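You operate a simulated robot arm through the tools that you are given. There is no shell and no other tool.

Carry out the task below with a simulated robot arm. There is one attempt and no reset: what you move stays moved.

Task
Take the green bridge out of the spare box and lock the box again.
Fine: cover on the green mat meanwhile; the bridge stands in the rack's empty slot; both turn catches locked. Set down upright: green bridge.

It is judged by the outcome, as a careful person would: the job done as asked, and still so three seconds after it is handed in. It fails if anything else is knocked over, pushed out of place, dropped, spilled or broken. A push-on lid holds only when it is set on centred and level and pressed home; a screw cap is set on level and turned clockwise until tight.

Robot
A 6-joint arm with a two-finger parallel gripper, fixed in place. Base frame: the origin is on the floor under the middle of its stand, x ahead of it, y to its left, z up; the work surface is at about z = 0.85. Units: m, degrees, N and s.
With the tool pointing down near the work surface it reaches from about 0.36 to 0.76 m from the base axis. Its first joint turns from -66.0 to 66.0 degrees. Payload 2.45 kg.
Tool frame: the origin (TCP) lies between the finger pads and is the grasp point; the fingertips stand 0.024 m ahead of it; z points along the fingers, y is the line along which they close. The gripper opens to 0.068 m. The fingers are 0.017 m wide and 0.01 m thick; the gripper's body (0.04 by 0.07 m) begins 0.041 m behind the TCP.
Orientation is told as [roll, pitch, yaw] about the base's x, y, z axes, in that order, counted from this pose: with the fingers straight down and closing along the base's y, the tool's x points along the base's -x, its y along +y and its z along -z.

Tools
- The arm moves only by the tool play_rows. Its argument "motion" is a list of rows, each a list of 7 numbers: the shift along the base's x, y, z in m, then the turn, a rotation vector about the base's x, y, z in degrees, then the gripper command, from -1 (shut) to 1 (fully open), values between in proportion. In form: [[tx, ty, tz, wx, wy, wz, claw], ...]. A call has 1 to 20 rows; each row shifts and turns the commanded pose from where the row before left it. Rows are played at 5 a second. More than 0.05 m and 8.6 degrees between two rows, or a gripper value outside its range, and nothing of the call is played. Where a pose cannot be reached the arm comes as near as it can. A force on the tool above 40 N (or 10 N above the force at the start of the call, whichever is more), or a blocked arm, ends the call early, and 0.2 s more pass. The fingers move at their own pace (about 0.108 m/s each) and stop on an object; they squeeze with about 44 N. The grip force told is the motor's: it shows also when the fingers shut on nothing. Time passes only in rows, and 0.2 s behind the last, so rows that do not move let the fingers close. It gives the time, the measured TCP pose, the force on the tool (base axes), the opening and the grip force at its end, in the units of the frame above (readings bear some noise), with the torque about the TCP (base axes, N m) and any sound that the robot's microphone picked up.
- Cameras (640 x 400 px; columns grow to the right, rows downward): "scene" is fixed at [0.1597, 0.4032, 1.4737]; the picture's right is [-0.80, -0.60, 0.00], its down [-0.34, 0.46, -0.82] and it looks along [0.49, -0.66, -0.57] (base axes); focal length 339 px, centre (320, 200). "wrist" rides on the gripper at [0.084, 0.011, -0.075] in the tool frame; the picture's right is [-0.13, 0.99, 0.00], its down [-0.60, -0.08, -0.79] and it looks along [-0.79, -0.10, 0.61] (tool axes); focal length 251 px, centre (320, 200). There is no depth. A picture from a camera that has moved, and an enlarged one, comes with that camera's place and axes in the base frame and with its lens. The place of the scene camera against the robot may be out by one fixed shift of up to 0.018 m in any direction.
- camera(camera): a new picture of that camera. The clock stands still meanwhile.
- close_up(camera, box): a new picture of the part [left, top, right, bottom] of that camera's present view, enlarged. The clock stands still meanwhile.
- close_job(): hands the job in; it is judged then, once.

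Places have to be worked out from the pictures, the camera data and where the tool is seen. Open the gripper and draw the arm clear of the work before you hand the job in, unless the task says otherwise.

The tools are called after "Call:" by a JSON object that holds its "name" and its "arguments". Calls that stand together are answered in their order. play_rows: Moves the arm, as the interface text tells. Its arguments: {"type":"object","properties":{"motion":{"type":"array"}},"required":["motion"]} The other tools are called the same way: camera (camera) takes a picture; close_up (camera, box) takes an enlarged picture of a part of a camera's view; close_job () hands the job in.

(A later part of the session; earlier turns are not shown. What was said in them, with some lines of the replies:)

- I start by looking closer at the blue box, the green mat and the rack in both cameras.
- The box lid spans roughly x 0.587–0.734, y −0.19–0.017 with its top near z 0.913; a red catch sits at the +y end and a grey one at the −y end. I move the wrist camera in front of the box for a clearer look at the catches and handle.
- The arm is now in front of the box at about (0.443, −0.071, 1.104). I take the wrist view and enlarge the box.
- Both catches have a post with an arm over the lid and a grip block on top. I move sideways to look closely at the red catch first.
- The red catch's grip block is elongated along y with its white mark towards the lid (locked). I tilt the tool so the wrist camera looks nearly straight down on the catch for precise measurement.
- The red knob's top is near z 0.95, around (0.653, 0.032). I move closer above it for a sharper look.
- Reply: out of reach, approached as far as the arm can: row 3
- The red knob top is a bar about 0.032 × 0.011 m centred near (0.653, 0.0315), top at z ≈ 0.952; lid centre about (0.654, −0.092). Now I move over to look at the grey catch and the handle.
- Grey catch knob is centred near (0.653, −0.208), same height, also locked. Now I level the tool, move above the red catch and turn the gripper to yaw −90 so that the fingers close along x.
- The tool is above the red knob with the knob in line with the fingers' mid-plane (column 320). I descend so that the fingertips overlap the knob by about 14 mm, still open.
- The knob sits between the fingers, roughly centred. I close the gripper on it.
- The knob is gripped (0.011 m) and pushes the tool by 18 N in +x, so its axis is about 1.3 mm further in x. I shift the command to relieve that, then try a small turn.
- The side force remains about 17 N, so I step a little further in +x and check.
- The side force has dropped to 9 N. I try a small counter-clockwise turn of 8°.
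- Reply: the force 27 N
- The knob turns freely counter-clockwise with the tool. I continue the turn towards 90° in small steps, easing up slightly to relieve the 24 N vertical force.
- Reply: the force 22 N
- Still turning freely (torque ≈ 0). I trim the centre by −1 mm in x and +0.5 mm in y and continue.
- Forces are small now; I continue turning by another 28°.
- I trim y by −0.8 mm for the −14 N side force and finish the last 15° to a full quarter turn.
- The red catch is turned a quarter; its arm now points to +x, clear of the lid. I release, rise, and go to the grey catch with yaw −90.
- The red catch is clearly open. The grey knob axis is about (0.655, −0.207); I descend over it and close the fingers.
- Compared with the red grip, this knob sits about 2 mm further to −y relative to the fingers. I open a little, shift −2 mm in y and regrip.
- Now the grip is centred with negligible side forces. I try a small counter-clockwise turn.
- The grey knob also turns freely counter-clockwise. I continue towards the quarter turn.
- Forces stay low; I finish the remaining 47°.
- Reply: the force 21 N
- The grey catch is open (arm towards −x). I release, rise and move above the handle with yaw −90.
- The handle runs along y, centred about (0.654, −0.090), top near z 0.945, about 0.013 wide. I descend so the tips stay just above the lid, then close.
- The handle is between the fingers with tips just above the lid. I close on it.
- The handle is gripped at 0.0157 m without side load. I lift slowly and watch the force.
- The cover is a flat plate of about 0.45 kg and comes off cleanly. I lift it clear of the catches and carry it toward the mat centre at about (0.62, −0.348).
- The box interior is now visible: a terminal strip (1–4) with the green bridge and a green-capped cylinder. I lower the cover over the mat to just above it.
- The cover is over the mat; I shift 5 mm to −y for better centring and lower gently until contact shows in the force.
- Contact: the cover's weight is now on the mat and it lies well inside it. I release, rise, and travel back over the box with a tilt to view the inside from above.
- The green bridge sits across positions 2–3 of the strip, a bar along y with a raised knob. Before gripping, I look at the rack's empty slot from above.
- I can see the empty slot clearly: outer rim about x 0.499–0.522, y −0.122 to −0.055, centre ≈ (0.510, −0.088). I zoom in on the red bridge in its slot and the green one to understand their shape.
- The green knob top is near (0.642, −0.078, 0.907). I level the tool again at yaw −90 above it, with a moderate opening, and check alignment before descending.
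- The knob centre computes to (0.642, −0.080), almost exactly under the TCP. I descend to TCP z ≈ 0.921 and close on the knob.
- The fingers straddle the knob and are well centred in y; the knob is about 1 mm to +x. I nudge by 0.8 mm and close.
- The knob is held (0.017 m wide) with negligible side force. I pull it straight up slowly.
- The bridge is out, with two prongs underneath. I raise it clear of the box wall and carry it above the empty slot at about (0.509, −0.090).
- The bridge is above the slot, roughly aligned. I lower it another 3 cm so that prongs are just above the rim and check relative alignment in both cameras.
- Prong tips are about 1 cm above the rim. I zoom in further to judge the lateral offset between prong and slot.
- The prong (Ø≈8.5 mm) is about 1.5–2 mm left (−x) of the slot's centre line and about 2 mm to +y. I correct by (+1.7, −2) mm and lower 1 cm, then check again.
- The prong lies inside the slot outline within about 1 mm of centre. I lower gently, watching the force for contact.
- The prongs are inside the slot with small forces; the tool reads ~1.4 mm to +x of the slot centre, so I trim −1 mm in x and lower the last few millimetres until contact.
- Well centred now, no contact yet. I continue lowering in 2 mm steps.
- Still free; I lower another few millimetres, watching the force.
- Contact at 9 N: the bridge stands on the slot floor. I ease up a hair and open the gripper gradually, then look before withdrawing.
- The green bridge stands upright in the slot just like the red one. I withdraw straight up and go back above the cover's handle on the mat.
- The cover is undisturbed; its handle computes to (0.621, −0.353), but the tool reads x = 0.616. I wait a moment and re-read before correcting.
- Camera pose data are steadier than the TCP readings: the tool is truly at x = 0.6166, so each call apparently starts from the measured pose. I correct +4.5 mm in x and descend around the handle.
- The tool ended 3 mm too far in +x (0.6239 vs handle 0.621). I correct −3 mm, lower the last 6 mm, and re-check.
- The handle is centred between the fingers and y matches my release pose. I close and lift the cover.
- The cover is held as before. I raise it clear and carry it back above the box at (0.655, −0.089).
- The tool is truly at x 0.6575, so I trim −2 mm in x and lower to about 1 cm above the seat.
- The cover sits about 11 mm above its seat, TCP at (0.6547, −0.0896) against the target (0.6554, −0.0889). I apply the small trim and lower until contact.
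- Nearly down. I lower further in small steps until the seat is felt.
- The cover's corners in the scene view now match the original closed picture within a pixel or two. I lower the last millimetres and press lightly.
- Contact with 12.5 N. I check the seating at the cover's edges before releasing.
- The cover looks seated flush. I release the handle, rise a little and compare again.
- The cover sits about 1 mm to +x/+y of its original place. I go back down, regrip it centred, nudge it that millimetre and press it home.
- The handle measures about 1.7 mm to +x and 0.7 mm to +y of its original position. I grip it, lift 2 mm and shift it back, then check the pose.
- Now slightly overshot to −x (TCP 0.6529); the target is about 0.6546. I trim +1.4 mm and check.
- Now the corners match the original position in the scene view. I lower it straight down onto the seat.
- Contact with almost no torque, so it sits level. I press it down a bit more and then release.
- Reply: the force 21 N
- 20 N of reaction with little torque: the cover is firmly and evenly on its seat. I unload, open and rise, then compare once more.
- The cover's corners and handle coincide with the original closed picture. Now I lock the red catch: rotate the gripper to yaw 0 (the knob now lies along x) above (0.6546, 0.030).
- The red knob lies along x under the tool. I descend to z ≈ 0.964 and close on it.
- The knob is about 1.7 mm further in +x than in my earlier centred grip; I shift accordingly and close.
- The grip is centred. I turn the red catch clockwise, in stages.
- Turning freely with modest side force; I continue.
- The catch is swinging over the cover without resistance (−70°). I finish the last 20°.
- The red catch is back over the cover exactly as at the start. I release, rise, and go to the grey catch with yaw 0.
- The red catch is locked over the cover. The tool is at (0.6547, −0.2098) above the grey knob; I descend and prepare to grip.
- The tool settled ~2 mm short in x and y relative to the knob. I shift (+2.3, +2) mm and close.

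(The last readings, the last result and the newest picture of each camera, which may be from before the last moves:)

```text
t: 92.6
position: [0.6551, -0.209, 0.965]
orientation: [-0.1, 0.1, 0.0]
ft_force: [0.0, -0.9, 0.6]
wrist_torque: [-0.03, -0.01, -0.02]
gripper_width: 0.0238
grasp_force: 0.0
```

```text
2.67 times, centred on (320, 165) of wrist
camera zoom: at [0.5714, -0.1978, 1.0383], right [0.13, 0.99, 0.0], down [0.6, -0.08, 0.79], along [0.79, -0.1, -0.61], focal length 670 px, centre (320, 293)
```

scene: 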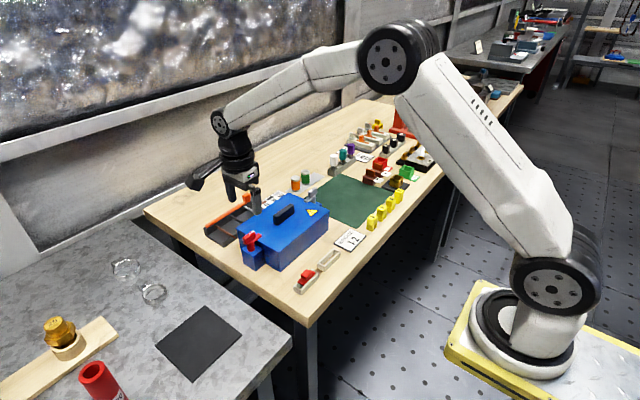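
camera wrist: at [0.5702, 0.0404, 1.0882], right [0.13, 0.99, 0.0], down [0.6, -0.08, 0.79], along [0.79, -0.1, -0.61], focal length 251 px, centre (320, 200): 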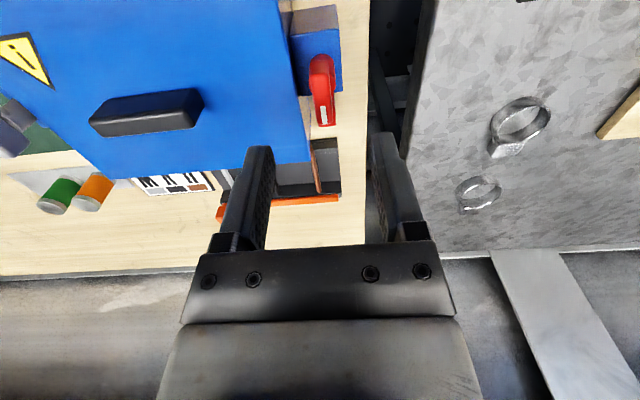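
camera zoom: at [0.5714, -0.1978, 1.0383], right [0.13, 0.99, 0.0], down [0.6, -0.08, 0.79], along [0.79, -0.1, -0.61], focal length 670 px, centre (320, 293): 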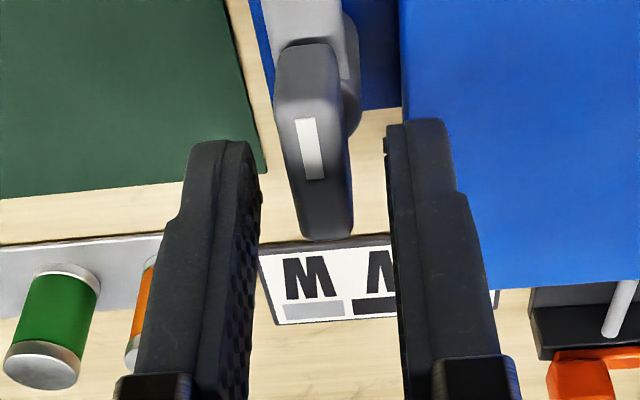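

Now well aligned. I close on the grey knob.

Call:
{"name": "play_rows", "arguments": {"motion": [[-0.0003, -0.0005, 0, 0, 0, 0, -0.6], [0, 0, 0, 0, 0, 0, -1], [0, 0, 0, 0, 0, 0, -1], [0, 0, 0, 0, 0, 0, -1]]}}

Call:
{"name": "close_up", "arguments": {"camera": "wrist", "box": [220, 90, 420, 240]}}

```text
t: 93.6
position: [0.6557, -0.2102, 0.9634]
orientation: [-0.1, 0.0, -0.1]
ft_force: [-0.6, -5.9, 0.5]
wrist_torque: [-0.06, 0.01, 0.02]
gripper_width: 0.011
grasp_force: 32.0
```

```text
2.67 times, centred on (320, 165) of wrist
camera zoom: at [0.5718, -0.1981, 1.0384], right [0.13, 0.99, 0.0], down [0.6, -0.08, 0.79], along [0.79, -0.1, -0.61], focal length 670 px, centre (320, 293)
```

zoom: 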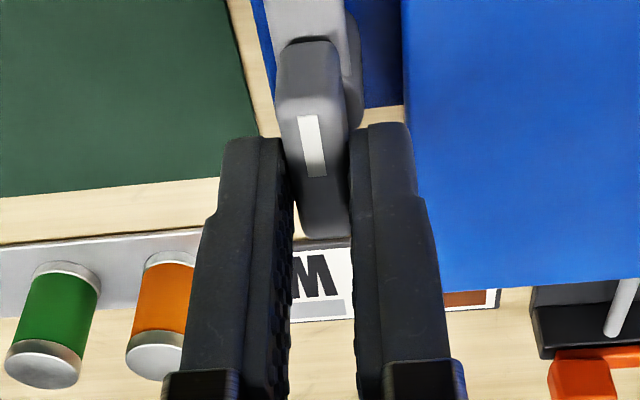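

The tool is ~1.2 mm too far in +x along the knob; I reopen slightly, shift back and regrip.

Call:
{"name": "play_rows", "arguments": {"motion": [[0, 0, 0, 0, 0, 0, -0.5], [-0.0009, -0.0003, 0, 0, 0, 0, -0.5], [0, 0, 0, 0, 0, 0, -1], [0, 0, 0, 0, 0, 0, -1], [0, 0, 0, 0, 0, 0, -1]]}}

Call:
{"name": "close_up", "arguments": {"camera": "wrist", "box": [220, 90, 420, 240]}}

```text
t: 94.8
position: [0.6564, -0.2099, 0.9647]
orientation: [-0.3, -0.1, -0.1]
ft_force: [2.8, -8.6, -4.2]
wrist_torque: [-0.13, -0.5, 0.01]
gripper_width: 0.0107
grasp_force: 31.5
```

```text
2.67 times, centred on (320, 165) of wrist
camera zoom: at [0.5712, -0.1981, 1.0387], right [0.13, 0.99, 0.0], down [0.6, -0.08, 0.79], along [0.79, -0.11, -0.61], focal length 670 px, centre (320, 293)
```

zoom: 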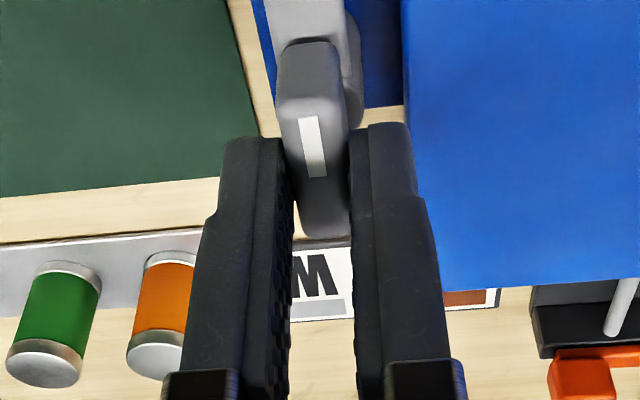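

Good enough (0.7 mm). I turn the grey catch clockwise in stages.

Call:
{"name": "play_rows", "arguments": {"motion": [[0, 0, 0, 0, 0, -7, -1], [0, 0, 0, 0, 0, -7, -1], [0, 0, 0, 0, 0, -7, -1], [0, 0, 0, 0, 0, -7, -1], [0, 0, 0, 0, 0, 0, -1]]}}

```text
t: 96.0
position: [0.6563, -0.2107, 0.9652]
orientation: [-0.3, 0.1, -28.2]
ft_force: [-13.8, -18.8, 4.4]
wrist_torque: [-0.41, 0.01, 0.02]
gripper_width: 0.0108
grasp_force: 31.8
```

Side force of about 23 N has built up; I trim (−0.8, −1.0) mm and continue.

Call:
{"name": "play_rows", "arguments": {"motion": [[-0.0008, -0.001, 0, 0, 0, 0, -1], [0, 0, 0, 0, 0, -7, -1], [0, 0, 0, 0, 0, -7, -1], [0, 0, 0, 0, 0, -7, -1], [0, 0, 0, 0, 0, 0, -1]]}}

```text
t: 97.2
position: [0.6554, -0.2102, 0.9648]
orientation: [-0.2, -0.2, -49.2]
ft_force: [-12.6, -18.4, 9.4]
wrist_torque: [-0.03, 0.42, 0.02]
gripper_width: 0.0106
grasp_force: 31.2
```

Still similar force without torque; I trim again and continue.

Call:
{"name": "play_rows", "arguments": {"motion": [[-0.0008, -0.001, 0.0005, 0, 0, 0, -1], [0, 0, 0, 0, 0, -7, -1], [0, 0, 0, 0, 0, -7, -1], [0, 0, 0, 0, 0, -7, -1], [0, 0, 0, 0, 0, 0, -1]]}}

Call:
{"name": "close_up", "arguments": {"camera": "wrist", "box": [220, 90, 420, 240]}}

```text
t: 98.4
position: [0.6545, -0.21, 0.9646]
orientation: [-0.2, -0.1, -70.1]
ft_force: [-5.2, -13.0, -5.7]
wrist_torque: [-1.02, -0.24, -0.02]
gripper_width: 0.0108
grasp_force: 31.9
```

```text
2.67 times, centred on (320, 165) of wrist
camera zoom: at [0.637, -0.127, 1.0388], right [0.98, 0.22, 0.0], down [0.13, -0.59, 0.79], along [0.17, -0.78, -0.61], focal length 670 px, centre (320, 293)
```

zoom: 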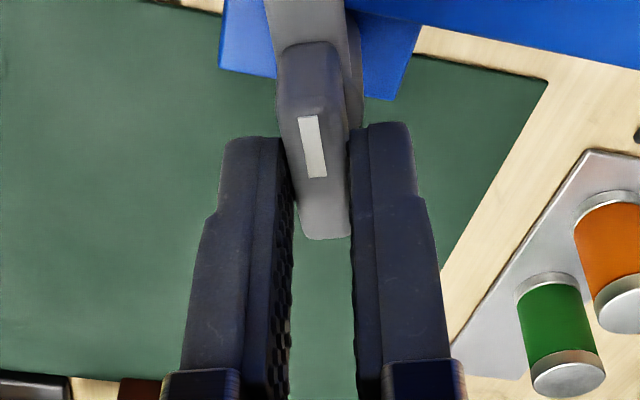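

The grey catch follows; I finish the last 20° to its locked position.

Call:
{"name": "play_rows", "arguments": {"motion": [[-0.0002, -0.0006, 0, 0, 0, -7, -1], [0, 0, 0, 0, 0, -7, -1], [0, 0, 0, 0, 0, -6, -1], [0, 0, 0, 0, 0, 0, -1]]}}

Call:
{"name": "close_up", "arguments": {"camera": "wrist", "box": [220, 90, 420, 240]}}

Call:
{"name": "close_up", "arguments": {"camera": "scene", "box": [210, 150, 350, 290]}}

```text
t: 99.4
position: [0.6549, -0.2105, 0.9638]
orientation: [-0.2, 0.0, -90.1]
ft_force: [2.5, -2.5, -15.7]
wrist_torque: [-0.71, -0.14, -0.01]
gripper_width: 0.0107
grasp_force: 31.5
```

```text
2.67 times, centred on (320, 165) of wrist
camera zoom: at [0.6662, -0.126, 1.039], right [0.99, -0.13, 0.0], down [-0.08, -0.6, 0.79], along [-0.11, -0.79, -0.61], focal length 670 px, centre (320, 293)
```

zoom: 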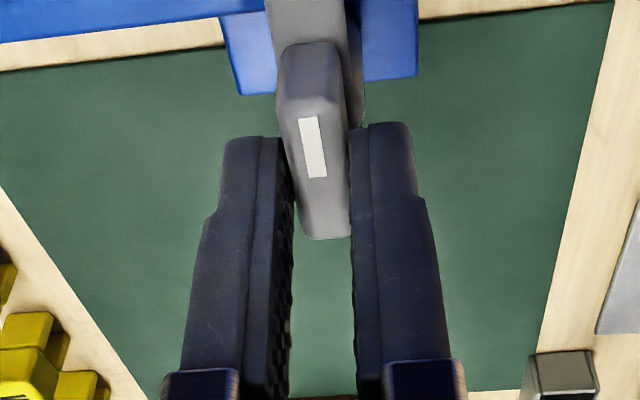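

```text
2.86 times, centred on (280, 220) of scene
camera zoom: at [0.1601, 0.403, 1.4737], right [-0.8, -0.6, 0.0], down [-0.34, 0.46, -0.82], along [0.49, -0.66, -0.57], focal length 968 px, centre (434, 143)
```

zoom: 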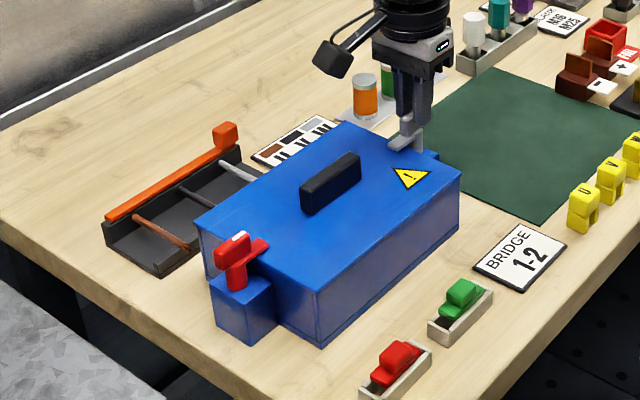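

Both catches are back in the locked orientation. I release the grey knob, rise and draw the arm back clear of the work.

Call:
{"name": "play_rows", "arguments": {"motion": [[0, 0, 0, 0, 0, 0, -0.5], [0, 0, 0, 0, 0, 0, 0.1], [0, 0, 0.03, 0, 0, 0, 0.6], [0, 0, 0.045, 0, 0, 0, 1], [0, 0, 0.045, 0, 0, 0, 1], [-0.02, 0, 0.04, 0, 0, 8.2, 1], [-0.02, 0, 0.03, 0, 0, 8.2, 1], [-0.02, 0, 0.03, 0, 0, 8.2, 1], [-0.02, 0, 0.02, 0, 0, 8.2, 1], [-0.02, 0, 0, 0, 0, 8.2, 1], [-0.02, 0, 0, 0, 0, 8.2, 1], [-0.02, 0, 0, 0, 0, 8.2, 1], [-0.02, 0, 0, 0, 0, 8.2, 1], [-0.02, 0, 0, 0, 0, 8.2, 1], [-0.02, 0, 0, 0, 0, 8.2, 1], [-0.01, 0, 0, 0, 0, 8.0, 1], [0, 0, 0, 0, 0, 0, 1]]}}

Call:
{"name": "camera", "arguments": {"camera": "wrist"}}

Call:
{"name": "camera", "arguments": {"camera": "scene"}}

Call:
{"name": "close_up", "arguments": {"camera": "scene", "box": [210, 170, 330, 280]}}

Call:
{"name": "close_up", "arguments": {"camera": "scene", "box": [285, 240, 345, 300]}}

Call:
{"name": "close_up", "arguments": {"camera": "wrist", "box": [310, 0, 540, 200]}}

```text
t: 103.0
position: [0.4461, -0.2117, 1.206]
orientation: [-0.1, -0.2, -0.1]
ft_force: [-0.7, -0.1, 0.7]
wrist_torque: [-0.01, 0.0, -0.02]
gripper_width: 0.0682
grasp_force: 0.1
```

```text
taken
camera wrist: at [0.3614, -0.2002, 1.2803], right [0.13, 0.99, 0.0], down [0.6, -0.08, 0.79], along [0.79, -0.1, -0.61], focal length 251 px, centre (320, 200)
```

wrist: 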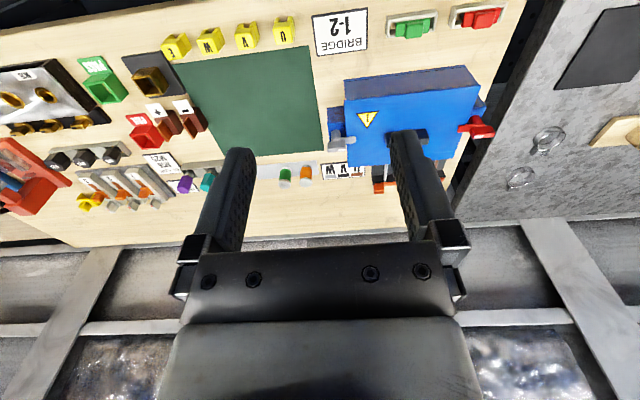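

```text
taken
```

scene: 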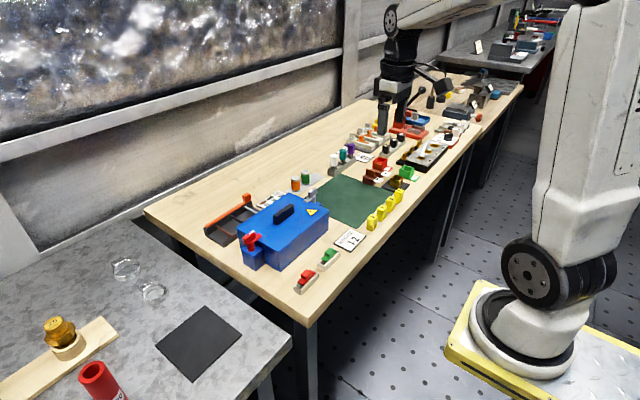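

```text
3.64 times, centred on (270, 225) of scene
camera zoom: at [0.1597, 0.4032, 1.4737], right [-0.8, -0.6, 0.0], down [-0.34, 0.46, -0.82], along [0.49, -0.66, -0.57], focal length 1232 px, centre (502, 109)
```

zoom: 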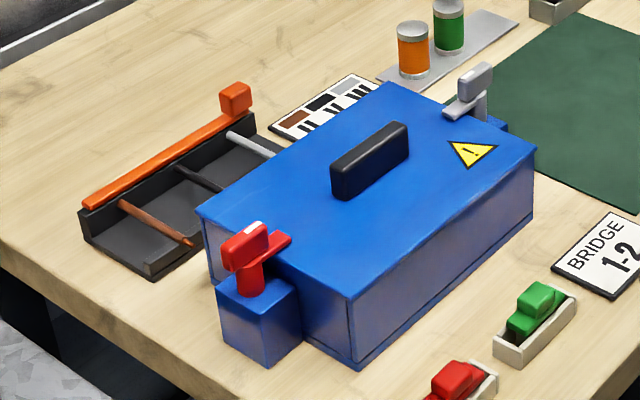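

```text
6.67 times, centred on (315, 270) of scene
camera zoom: at [0.1597, 0.4032, 1.4737], right [-0.8, -0.6, 0.0], down [-0.34, 0.46, -0.82], along [0.49, -0.66, -0.57], focal length 2259 px, centre (353, -267)
```

zoom: 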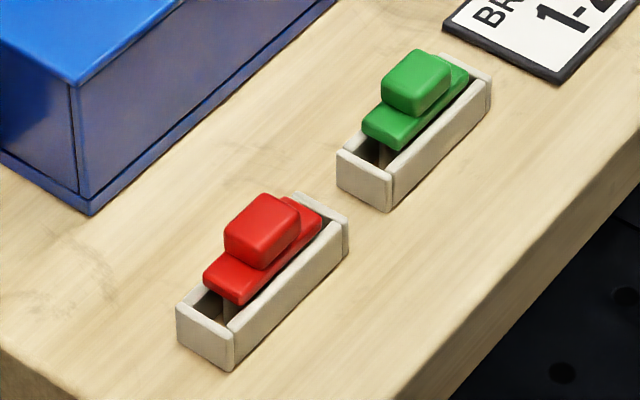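

```text
2.00 times, centred on (425, 100) of wrist
camera zoom: at [0.3614, -0.2002, 1.2803], right [0.13, 0.99, 0.0], down [0.6, -0.08, 0.79], along [0.79, -0.1, -0.61], focal length 503 px, centre (110, 400)
```

zoom: 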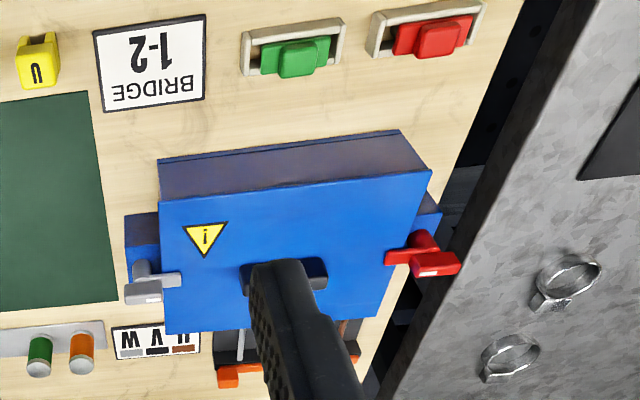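

The pictures show the green bridge upright in the rack's slot next to the red one. The cover is back in its original place, both catches are locked over it, nothing else has moved, and the arm is clear with the gripper open. I hand the job in.

Call:
{"name": "close_job", "arguments": {}}

```text
The job is handed in.
```

The green bridge is out of the spare box and stands upright in the rack's empty slot, next to the red one. The box is closed and locked again.

- **Cover:** it rested on the green mat while the box was open. It now sits level and centred; the scene camera shows its corners matching the original closed view to within about a pixel.
- **Catches:** the red and grey catches are both turned back a quarter turn, so their arms lie over the cover as at the start.
- **Everything else:** the pictures show nothing knocked over or moved. The arm is drawn back with the gripper open.

The job is handed in; I have not seen a verdict.
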